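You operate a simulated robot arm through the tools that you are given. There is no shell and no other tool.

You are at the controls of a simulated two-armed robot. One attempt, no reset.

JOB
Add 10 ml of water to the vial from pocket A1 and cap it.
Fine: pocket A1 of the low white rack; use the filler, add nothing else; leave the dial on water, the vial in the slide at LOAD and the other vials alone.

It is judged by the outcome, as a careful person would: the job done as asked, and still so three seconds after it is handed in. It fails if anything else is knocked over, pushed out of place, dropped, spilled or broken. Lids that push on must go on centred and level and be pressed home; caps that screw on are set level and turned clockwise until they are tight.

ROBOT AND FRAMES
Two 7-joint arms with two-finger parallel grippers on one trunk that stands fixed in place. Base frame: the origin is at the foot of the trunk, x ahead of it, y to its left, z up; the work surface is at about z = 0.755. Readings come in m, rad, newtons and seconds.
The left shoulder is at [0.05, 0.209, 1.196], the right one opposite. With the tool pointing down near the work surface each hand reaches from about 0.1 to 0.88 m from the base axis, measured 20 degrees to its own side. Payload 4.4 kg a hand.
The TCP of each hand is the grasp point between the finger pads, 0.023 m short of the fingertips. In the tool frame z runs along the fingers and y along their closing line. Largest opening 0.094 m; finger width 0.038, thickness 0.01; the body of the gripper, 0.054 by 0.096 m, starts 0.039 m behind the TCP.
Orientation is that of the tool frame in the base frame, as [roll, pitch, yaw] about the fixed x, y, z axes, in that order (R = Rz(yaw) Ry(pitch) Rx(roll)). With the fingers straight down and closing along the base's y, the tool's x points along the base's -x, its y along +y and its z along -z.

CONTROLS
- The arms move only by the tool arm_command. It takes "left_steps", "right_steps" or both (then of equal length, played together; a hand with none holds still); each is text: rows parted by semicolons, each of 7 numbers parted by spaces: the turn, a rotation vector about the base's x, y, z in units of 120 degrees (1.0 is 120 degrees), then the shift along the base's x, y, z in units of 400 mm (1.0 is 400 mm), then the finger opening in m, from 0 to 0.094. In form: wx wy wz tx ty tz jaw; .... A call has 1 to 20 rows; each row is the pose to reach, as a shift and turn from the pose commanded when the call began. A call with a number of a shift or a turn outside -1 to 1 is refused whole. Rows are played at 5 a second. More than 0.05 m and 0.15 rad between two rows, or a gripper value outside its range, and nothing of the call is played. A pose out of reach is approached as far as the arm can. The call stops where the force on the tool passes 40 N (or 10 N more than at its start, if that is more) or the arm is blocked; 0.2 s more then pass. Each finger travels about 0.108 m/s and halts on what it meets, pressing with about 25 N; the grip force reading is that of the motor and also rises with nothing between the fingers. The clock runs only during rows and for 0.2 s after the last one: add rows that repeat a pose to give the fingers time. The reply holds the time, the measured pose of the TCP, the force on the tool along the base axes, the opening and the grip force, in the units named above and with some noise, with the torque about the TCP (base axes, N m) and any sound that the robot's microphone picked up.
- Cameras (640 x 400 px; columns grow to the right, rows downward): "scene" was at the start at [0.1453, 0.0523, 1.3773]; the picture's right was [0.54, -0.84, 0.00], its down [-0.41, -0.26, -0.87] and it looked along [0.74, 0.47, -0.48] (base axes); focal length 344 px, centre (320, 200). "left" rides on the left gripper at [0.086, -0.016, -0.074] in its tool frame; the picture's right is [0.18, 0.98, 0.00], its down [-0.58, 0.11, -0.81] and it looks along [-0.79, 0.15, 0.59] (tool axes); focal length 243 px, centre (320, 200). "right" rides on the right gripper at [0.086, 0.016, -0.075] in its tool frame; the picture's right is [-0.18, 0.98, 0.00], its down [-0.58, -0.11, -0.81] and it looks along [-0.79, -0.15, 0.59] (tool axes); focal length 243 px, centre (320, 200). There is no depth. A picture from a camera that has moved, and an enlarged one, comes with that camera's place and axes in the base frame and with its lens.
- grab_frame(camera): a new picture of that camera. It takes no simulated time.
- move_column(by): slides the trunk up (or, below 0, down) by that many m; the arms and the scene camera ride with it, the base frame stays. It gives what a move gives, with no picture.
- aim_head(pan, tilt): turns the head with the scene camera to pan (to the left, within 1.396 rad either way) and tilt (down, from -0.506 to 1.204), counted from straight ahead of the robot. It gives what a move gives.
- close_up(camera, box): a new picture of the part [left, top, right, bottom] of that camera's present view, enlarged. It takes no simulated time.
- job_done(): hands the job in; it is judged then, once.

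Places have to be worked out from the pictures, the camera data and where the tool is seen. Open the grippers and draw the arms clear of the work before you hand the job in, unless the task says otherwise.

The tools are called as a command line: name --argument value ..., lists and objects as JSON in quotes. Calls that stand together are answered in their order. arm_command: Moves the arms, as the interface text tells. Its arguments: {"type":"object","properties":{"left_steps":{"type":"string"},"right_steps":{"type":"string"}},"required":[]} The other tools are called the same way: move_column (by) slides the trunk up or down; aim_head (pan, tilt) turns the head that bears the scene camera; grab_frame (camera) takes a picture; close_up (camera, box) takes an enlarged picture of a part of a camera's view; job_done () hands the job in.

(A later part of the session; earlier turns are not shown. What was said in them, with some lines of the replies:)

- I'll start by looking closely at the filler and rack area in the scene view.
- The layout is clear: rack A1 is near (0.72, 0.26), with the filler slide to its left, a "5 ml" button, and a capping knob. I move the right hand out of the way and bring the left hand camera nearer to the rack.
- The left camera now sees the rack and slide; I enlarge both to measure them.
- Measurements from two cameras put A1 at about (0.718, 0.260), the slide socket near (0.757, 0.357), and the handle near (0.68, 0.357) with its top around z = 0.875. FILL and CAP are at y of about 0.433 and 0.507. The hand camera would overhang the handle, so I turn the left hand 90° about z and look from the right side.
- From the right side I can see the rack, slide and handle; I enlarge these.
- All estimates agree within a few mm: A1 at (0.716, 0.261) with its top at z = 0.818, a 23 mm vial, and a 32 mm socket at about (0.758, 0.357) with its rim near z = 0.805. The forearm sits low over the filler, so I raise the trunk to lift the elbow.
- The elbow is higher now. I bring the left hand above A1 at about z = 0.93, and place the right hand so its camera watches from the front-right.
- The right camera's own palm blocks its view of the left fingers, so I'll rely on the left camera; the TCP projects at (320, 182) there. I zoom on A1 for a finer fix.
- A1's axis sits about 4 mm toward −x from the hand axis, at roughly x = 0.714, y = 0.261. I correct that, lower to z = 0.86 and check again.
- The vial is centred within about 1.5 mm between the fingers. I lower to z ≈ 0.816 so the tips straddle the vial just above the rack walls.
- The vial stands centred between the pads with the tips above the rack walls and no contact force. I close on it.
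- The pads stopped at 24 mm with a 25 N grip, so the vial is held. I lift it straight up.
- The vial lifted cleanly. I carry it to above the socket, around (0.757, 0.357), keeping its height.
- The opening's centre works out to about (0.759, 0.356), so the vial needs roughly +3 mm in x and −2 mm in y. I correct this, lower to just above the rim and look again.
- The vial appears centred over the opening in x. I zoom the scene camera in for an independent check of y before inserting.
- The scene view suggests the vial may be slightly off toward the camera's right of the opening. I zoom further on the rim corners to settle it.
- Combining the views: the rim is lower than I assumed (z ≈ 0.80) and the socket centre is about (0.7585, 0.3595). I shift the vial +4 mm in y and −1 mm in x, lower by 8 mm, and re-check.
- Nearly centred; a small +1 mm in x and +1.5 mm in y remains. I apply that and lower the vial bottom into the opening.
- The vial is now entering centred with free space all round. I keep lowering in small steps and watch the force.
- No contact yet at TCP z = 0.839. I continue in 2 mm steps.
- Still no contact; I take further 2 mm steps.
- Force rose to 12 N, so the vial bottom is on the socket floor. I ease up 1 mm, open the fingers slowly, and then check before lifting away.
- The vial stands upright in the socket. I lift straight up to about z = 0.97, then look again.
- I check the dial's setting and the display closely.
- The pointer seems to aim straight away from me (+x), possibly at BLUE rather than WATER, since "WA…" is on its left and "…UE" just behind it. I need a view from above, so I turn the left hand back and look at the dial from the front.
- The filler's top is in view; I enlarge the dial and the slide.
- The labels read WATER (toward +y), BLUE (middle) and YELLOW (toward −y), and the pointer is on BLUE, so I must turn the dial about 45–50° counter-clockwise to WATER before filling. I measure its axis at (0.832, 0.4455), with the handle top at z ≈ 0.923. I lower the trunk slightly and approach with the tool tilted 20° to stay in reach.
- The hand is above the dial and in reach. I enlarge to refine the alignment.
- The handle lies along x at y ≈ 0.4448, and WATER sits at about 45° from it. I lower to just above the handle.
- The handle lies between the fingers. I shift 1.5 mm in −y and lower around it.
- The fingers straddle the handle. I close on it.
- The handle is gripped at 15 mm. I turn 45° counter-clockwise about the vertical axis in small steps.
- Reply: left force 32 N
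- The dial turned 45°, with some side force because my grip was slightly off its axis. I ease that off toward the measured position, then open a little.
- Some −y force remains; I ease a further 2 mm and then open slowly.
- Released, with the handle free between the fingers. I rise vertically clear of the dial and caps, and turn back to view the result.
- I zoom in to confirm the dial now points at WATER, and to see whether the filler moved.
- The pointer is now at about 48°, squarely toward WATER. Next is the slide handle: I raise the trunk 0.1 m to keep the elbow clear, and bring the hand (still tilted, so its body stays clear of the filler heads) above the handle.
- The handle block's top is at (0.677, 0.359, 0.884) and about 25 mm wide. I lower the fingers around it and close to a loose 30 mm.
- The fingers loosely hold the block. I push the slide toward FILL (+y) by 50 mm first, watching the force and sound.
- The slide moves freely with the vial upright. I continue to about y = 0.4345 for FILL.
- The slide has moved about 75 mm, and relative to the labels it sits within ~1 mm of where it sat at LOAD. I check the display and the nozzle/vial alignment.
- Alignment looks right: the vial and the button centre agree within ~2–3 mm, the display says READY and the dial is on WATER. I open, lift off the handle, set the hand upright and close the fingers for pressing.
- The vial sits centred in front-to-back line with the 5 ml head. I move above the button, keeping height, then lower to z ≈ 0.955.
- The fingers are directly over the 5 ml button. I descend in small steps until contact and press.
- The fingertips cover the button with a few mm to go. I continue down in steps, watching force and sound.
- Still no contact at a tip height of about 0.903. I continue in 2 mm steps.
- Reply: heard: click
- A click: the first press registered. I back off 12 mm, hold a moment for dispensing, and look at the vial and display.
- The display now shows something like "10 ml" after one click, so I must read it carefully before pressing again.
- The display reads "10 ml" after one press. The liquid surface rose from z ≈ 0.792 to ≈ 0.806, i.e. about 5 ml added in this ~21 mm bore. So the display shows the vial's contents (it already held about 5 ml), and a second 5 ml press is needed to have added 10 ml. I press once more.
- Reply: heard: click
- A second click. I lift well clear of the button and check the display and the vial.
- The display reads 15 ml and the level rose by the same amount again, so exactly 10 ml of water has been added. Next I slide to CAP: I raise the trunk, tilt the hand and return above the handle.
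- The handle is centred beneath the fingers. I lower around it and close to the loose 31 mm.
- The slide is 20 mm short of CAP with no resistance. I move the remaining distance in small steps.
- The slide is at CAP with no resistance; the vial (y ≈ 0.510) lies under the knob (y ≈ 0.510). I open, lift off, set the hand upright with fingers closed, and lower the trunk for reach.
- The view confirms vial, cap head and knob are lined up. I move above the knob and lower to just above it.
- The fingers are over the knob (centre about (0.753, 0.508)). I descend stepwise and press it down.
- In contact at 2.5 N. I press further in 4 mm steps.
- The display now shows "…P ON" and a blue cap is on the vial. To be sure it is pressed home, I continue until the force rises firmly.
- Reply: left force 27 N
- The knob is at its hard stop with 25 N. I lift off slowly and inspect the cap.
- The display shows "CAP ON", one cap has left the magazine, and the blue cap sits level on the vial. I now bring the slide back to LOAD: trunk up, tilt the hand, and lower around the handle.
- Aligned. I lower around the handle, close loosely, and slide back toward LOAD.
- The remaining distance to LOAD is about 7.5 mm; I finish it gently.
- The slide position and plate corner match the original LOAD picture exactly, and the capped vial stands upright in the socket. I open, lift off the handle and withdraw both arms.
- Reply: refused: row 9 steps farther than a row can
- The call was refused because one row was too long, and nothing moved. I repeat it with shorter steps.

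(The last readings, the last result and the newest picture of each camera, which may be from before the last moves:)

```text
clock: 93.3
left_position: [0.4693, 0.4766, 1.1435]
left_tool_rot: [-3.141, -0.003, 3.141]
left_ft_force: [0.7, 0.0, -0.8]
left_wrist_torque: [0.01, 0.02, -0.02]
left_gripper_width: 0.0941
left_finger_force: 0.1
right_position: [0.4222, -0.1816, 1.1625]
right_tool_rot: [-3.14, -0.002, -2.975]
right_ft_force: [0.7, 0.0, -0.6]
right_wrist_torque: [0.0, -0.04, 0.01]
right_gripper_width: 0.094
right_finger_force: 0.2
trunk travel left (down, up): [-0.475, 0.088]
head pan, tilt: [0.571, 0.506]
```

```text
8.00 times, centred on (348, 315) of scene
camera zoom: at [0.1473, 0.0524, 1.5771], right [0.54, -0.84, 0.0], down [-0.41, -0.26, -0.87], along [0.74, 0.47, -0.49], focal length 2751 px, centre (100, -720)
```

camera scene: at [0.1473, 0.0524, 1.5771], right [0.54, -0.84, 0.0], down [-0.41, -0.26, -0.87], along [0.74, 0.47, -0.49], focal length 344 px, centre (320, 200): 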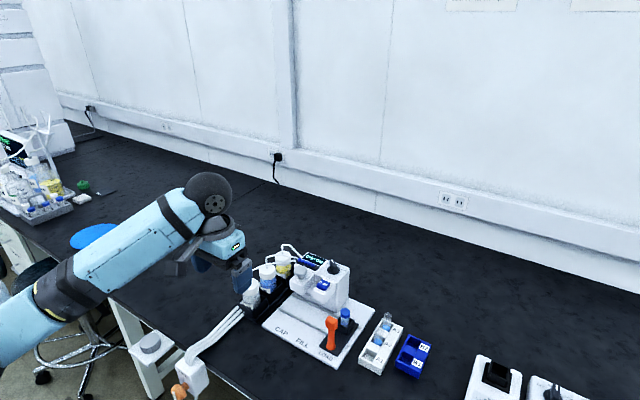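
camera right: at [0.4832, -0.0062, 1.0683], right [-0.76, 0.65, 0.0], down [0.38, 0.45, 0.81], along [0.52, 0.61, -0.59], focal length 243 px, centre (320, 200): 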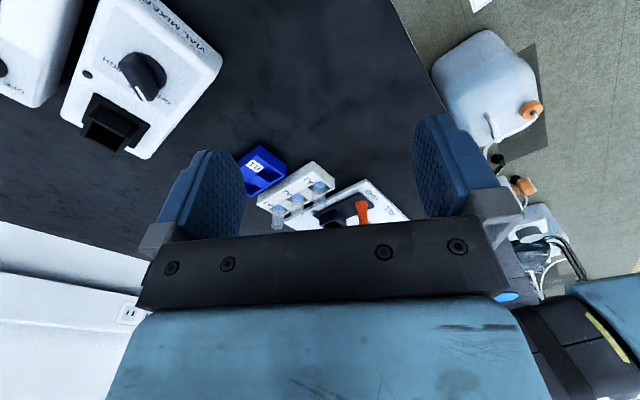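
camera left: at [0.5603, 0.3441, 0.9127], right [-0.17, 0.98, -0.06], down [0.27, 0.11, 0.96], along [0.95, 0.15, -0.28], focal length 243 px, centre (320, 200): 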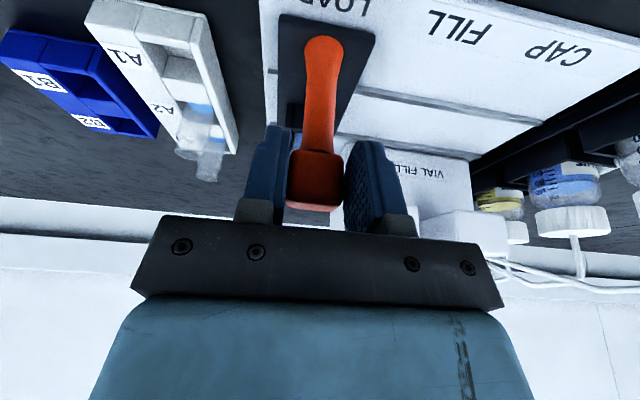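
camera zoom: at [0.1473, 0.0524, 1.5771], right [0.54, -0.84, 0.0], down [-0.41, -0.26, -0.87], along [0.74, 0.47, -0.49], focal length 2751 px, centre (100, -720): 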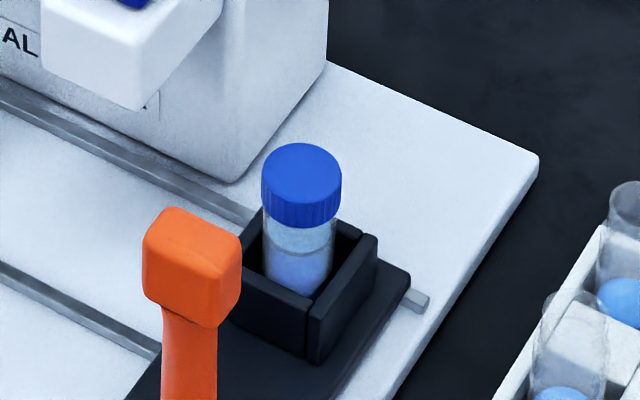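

Everything is back in place. Before handing in I compare the capped vial with an uncapped one to confirm that the cap is fully seated.

close_up --camera "scene" --box '[337, 303, 357, 325]'

close_up --camera "scene" --box '[370, 305, 400, 340]'

grab_frame --camera "left"

grab_frame --camera "right"

```text
16.00 times, centred on (347, 314) of scene
camera zoom: at [0.1473, 0.0524, 1.5771], right [0.54, -0.84, 0.0], down [-0.41, -0.26, -0.87], along [0.74, 0.47, -0.49], focal length 5502 px, centre (-112, -1624)
```

zoom: 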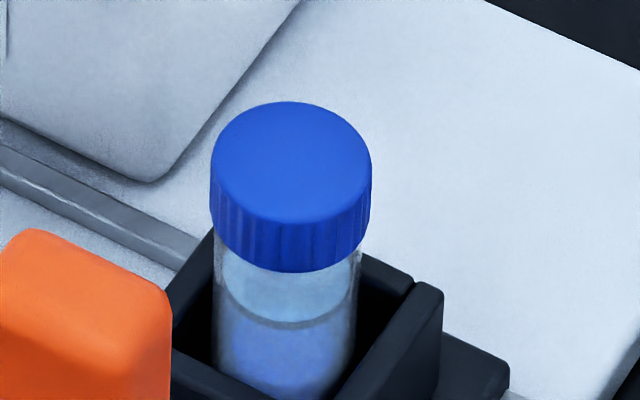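

```text
11.43 times, centred on (385, 322) of scene
camera zoom: at [0.1473, 0.0524, 1.5771], right [0.54, -0.84, 0.0], down [-0.41, -0.26, -0.87], along [0.74, 0.47, -0.49], focal length 3930 px, centre (-423, -1200)
```

zoom: 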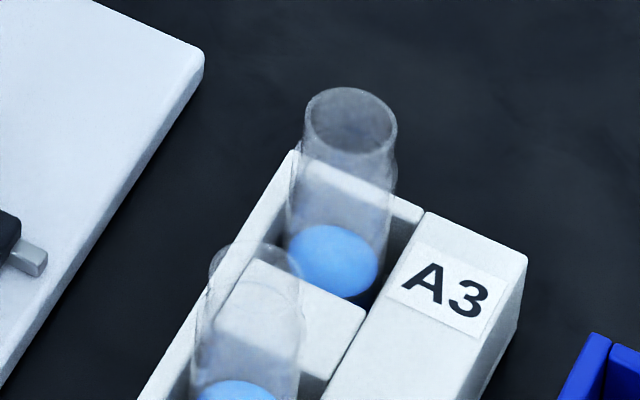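

```text
taken
camera left: at [0.3818, 0.4601, 1.2183], right [-0.18, 0.98, 0.0], down [0.58, 0.11, 0.81], along [0.79, 0.15, -0.59], focal length 243 px, centre (320, 200)
```

left: 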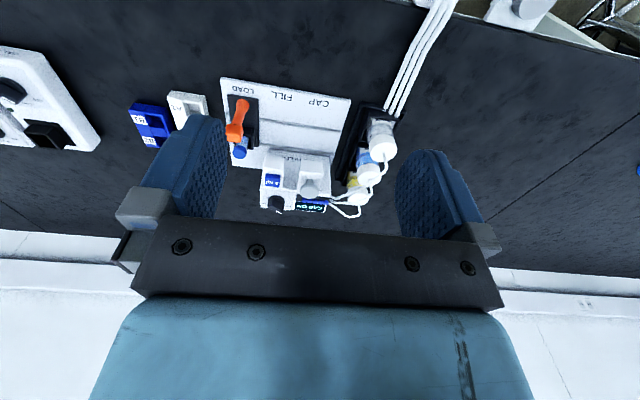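

```text
taken
camera right: at [0.3342, -0.1789, 1.2379], right [0.02, 1.0, 0.0], down [0.59, -0.01, 0.81], along [0.81, -0.02, -0.59], focal length 243 px, centre (320, 200)
```

right: 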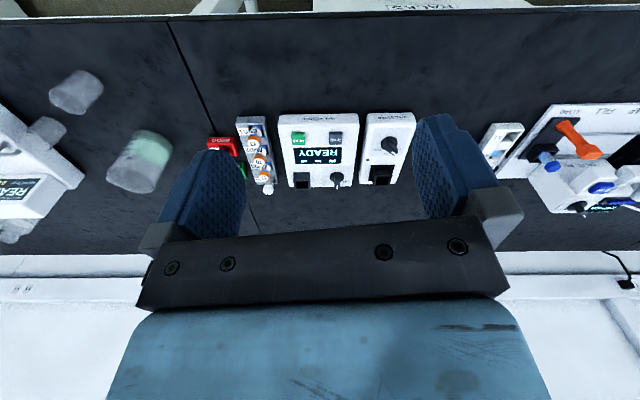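

I zoom in strongly on the bare vials to see the neck shape and on the cap's lower edge.

close_up --camera "scene" --box '[379, 309, 393, 326]'

close_up --camera "scene" --box '[341, 307, 355, 324]'

close_up --camera "left" --box '[225, 90, 265, 165]'

close_up --camera "right" --box '[480, 110, 580, 190]'

```text
16.00 times, centred on (386, 318) of scene
camera zoom: at [0.1473, 0.0524, 1.5771], right [0.54, -0.84, 0.0], down [-0.41, -0.26, -0.87], along [0.74, 0.47, -0.49], focal length 5502 px, centre (-736, -1680)
```

zoom: 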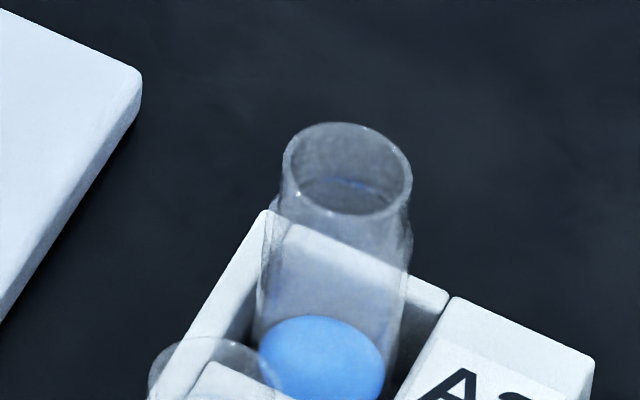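

```text
16.00 times, centred on (348, 316) of scene
camera zoom: at [0.1473, 0.0524, 1.5771], right [0.54, -0.84, 0.0], down [-0.41, -0.26, -0.87], along [0.74, 0.47, -0.49], focal length 5502 px, centre (-128, -1648)
```

zoom: 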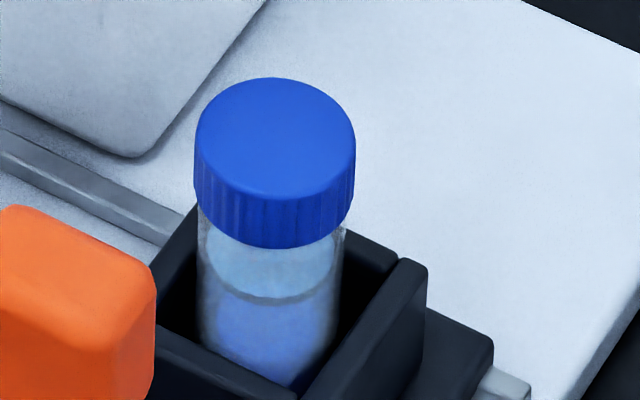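

```text
5.33 times, centred on (245, 128) of left
camera zoom: at [0.3818, 0.4601, 1.2183], right [-0.18, 0.98, 0.0], down [0.58, 0.11, 0.81], along [0.79, 0.15, -0.59], focal length 1294 px, centre (720, 587)
```

zoom: 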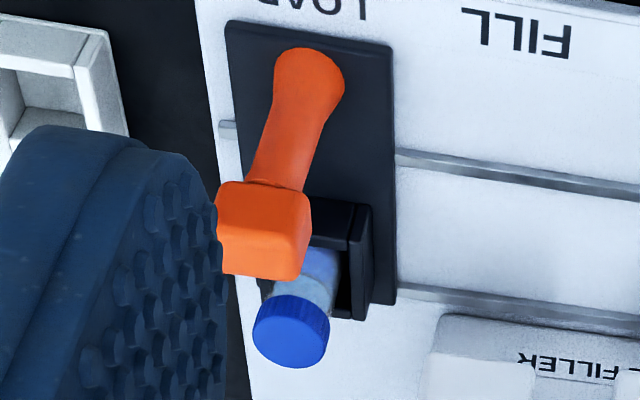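

```text
5.00 times, centred on (530, 150) of right
camera zoom: at [0.3342, -0.1789, 1.2379], right [0.02, 1.0, 0.0], down [0.59, -0.01, 0.81], along [0.81, -0.02, -0.59], focal length 1213 px, centre (-730, 450)
```

zoom: 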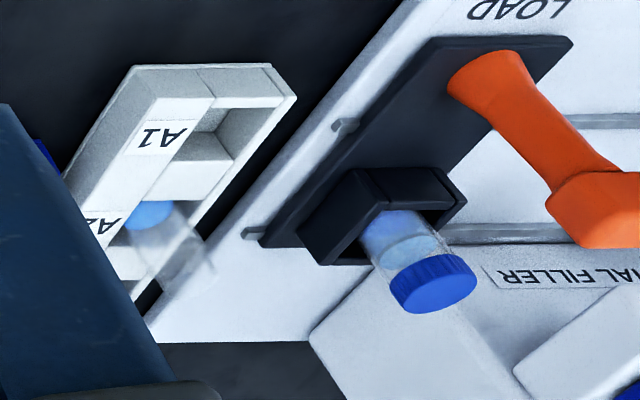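

The capped vial looks right from above. For a firm check of seating, I bring the left camera to a low side view, well clear of everything.

arm_command --left_steps "0.0079 -0.01375 0.045 0.0552 -0.0547 -0.04 0.094; 0.0159 -0.0275 0.09 0.1104 -0.1094 -0.08 0.094; 0.0238 -0.0412 0.135 0.1655 -0.164 -0.12 0.094; 0.0317 -0.055 0.18 0.2207 -0.2187 -0.16 0.094; 0.0397 -0.0687 0.225 0.2759 -0.2734 -0.2 0.094; 0.0476 -0.0825 0.27 0.3311 -0.3281 -0.25 0.094; 0.0556 -0.0962 0.315 0.3863 -0.3828 -0.3 0.094; 0.0635 -0.11 0.36 0.4415 -0.4375 -0.35 0.094; 0.0714 -0.1237 0.405 0.4966 -0.492 -0.41 0.094; 0.0794 -0.1375 0.45 0.5518 -0.5468 -0.48 0.094; 0.0873 -0.1512 0.4951 0.607 -0.6015 -0.559 0.094; 0.0873 -0.1512 0.4951 0.607 -0.6015 -0.559 0.094"

grab_frame --camera "left"

```text
clock: 95.9
left_position: [0.7106, 0.2357, 0.9217]
left_tool_rot: [-3.141, 0.349, -2.092]
left_ft_force: [-0.4, 0.3, 0.8]
left_wrist_torque: [-0.01, 0.0, -0.01]
left_gripper_width: 0.0943
left_finger_force: 0.0
right_position: [0.4207, -0.1814, 1.1633]
right_tool_rot: [-3.141, 0.0, -2.974]
right_ft_force: [-0.8, 0.2, 0.0]
right_wrist_torque: [0.01, -0.02, -0.01]
right_gripper_width: 0.0941
right_finger_force: 0.1
trunk travel left (down, up): [-0.475, 0.088]
head pan, tilt: [0.571, 0.506]
```

```text
taken
camera left: at [0.6708, 0.1339, 0.9611], right [-0.94, 0.34, -0.06], down [0.04, 0.29, 0.96], along [0.34, 0.9, -0.28], focal length 243 px, centre (320, 200)
```

left: 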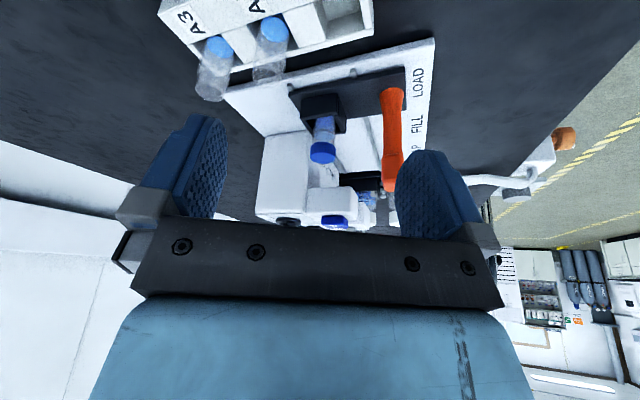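

close_up --camera "left" --box '[295, 90, 350, 170]'

close_up --camera "left" --box '[190, 10, 300, 110]'

```text
5.00 times, centred on (322, 130) of left
camera zoom: at [0.6708, 0.1339, 0.9611], right [-0.94, 0.34, -0.06], down [0.04, 0.29, 0.96], along [0.34, 0.9, -0.28], focal length 1213 px, centre (308, 550)
```

zoom: 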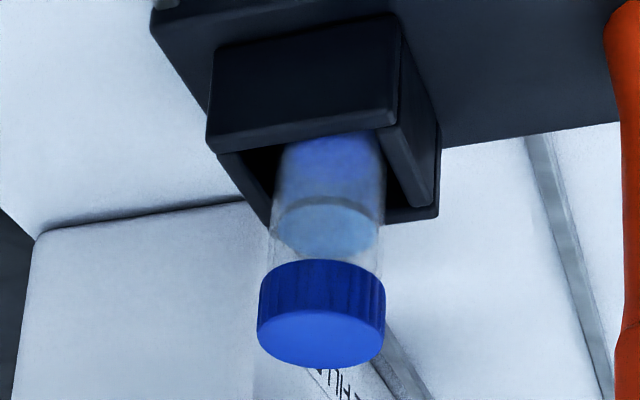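

```text
4.00 times, centred on (245, 60) of left
camera zoom: at [0.6708, 0.1339, 0.9611], right [-0.94, 0.34, -0.06], down [0.04, 0.29, 0.96], along [0.34, 0.9, -0.28], focal length 970 px, centre (620, 760)
```

zoom: 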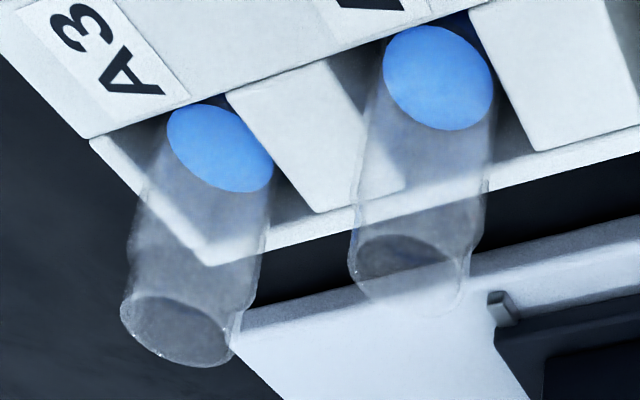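

From the side, the cap's lower edge sits right at the shoulder: no bare neck is visible (unlike the open vials) and it is level. I withdraw the left arm again.

arm_command --left_steps "-0.0079 0.01375 -0.045 -0.0552 0.0547 0.08 0.094; -0.0159 0.0275 -0.09 -0.1104 0.1094 0.15 0.094; -0.0238 0.0412 -0.135 -0.1655 0.164 0.21 0.094; -0.0317 0.055 -0.18 -0.2207 0.2187 0.26 0.094; -0.0397 0.0687 -0.225 -0.2759 0.2734 0.31 0.094; -0.0476 0.0825 -0.27 -0.3311 0.3281 0.36 0.094; -0.0556 0.0962 -0.315 -0.3863 0.3828 0.4 0.094; -0.0635 0.11 -0.36 -0.4415 0.4375 0.44 0.094; -0.0714 0.1237 -0.405 -0.4966 0.492 0.48 0.094; -0.0794 0.1375 -0.45 -0.5518 0.5468 0.52 0.094; -0.0873 0.1512 -0.4951 -0.607 0.6015 0.559 0.094; -0.0873 0.1512 -0.4951 -0.607 0.6015 0.559 0.094"

grab_frame --camera "scene"

close_up --camera "scene" --box '[240, 240, 440, 370]'

```text
clock: 98.5
left_position: [0.4698, 0.4781, 1.1449]
left_tool_rot: [3.141, -0.001, 3.14]
left_ft_force: [-0.5, -0.4, 0.1]
left_wrist_torque: [-0.03, -0.01, -0.04]
left_gripper_width: 0.094
left_finger_force: 0.1
right_position: [0.4223, -0.1828, 1.1631]
right_tool_rot: [3.141, 0.001, -2.976]
right_ft_force: [-0.7, 0.5, -0.1]
right_wrist_torque: [0.0, 0.01, 0.0]
right_gripper_width: 0.0942
right_finger_force: 0.1
trunk travel left (down, up): [-0.475, 0.088]
head pan, tilt: [0.571, 0.506]
```

```text
taken
camera scene: at [0.1462, 0.0519, 1.5772], right [0.54, -0.84, 0.0], down [-0.41, -0.26, -0.87], along [0.74, 0.47, -0.48], focal length 344 px, centre (320, 200)
```

scene: 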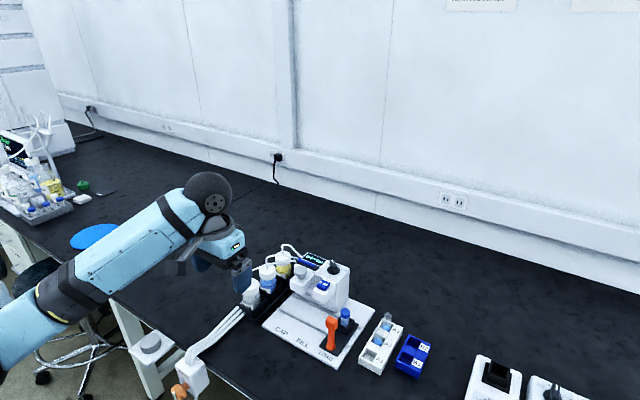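

```text
3.08 times, centred on (340, 305) of scene
camera zoom: at [0.1462, 0.0519, 1.5772], right [0.54, -0.84, 0.0], down [-0.41, -0.26, -0.87], along [0.74, 0.47, -0.48], focal length 1058 px, centre (258, -123)
```

zoom: 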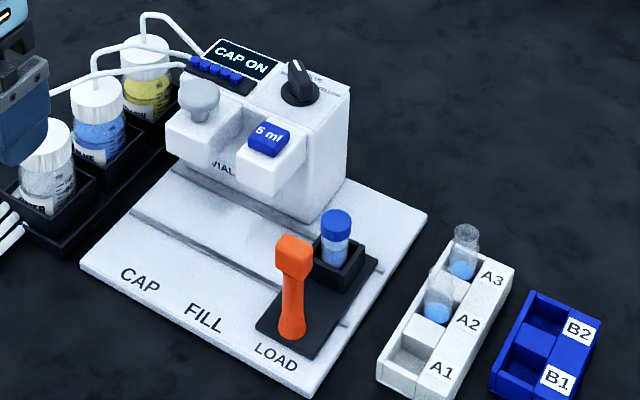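

The vial from A1 is filled, capped and standing in the slide at LOAD. The dial is on WATER, A2 and A3 are untouched, and both arms are clear with their grippers open, so I hand the job in.

job_done

```text
The job is handed in.
```

The A1 vial now has 10 ml of water added. It is capped and standing upright in the slide at LOAD, and the job is handed in.

- **Dial:** it was set to BLUE when I got there, so I turned it to WATER before filling and left it there.
- **Filling:** I pressed the 5 ml button twice, with one click each. The display read "10 ml" after the first press and "15 ml" after the second. It appears to show the vial's total, because the vial already held about 5 ml; the liquid level also rose by about 5 ml per press.
- **Cap:** I pressed the capping knob to its stop at about 25 N, and the display shows "CAP ON". A side view showed the cap level, with its lower edge at the vial's shoulder.
- **Everything else:** vials A2 and A3, the rack and the filler base look unmoved, and I saw no spills. Turning the dial put up to about 30 N of side force on the filler. Both grippers are open and clear of the work.
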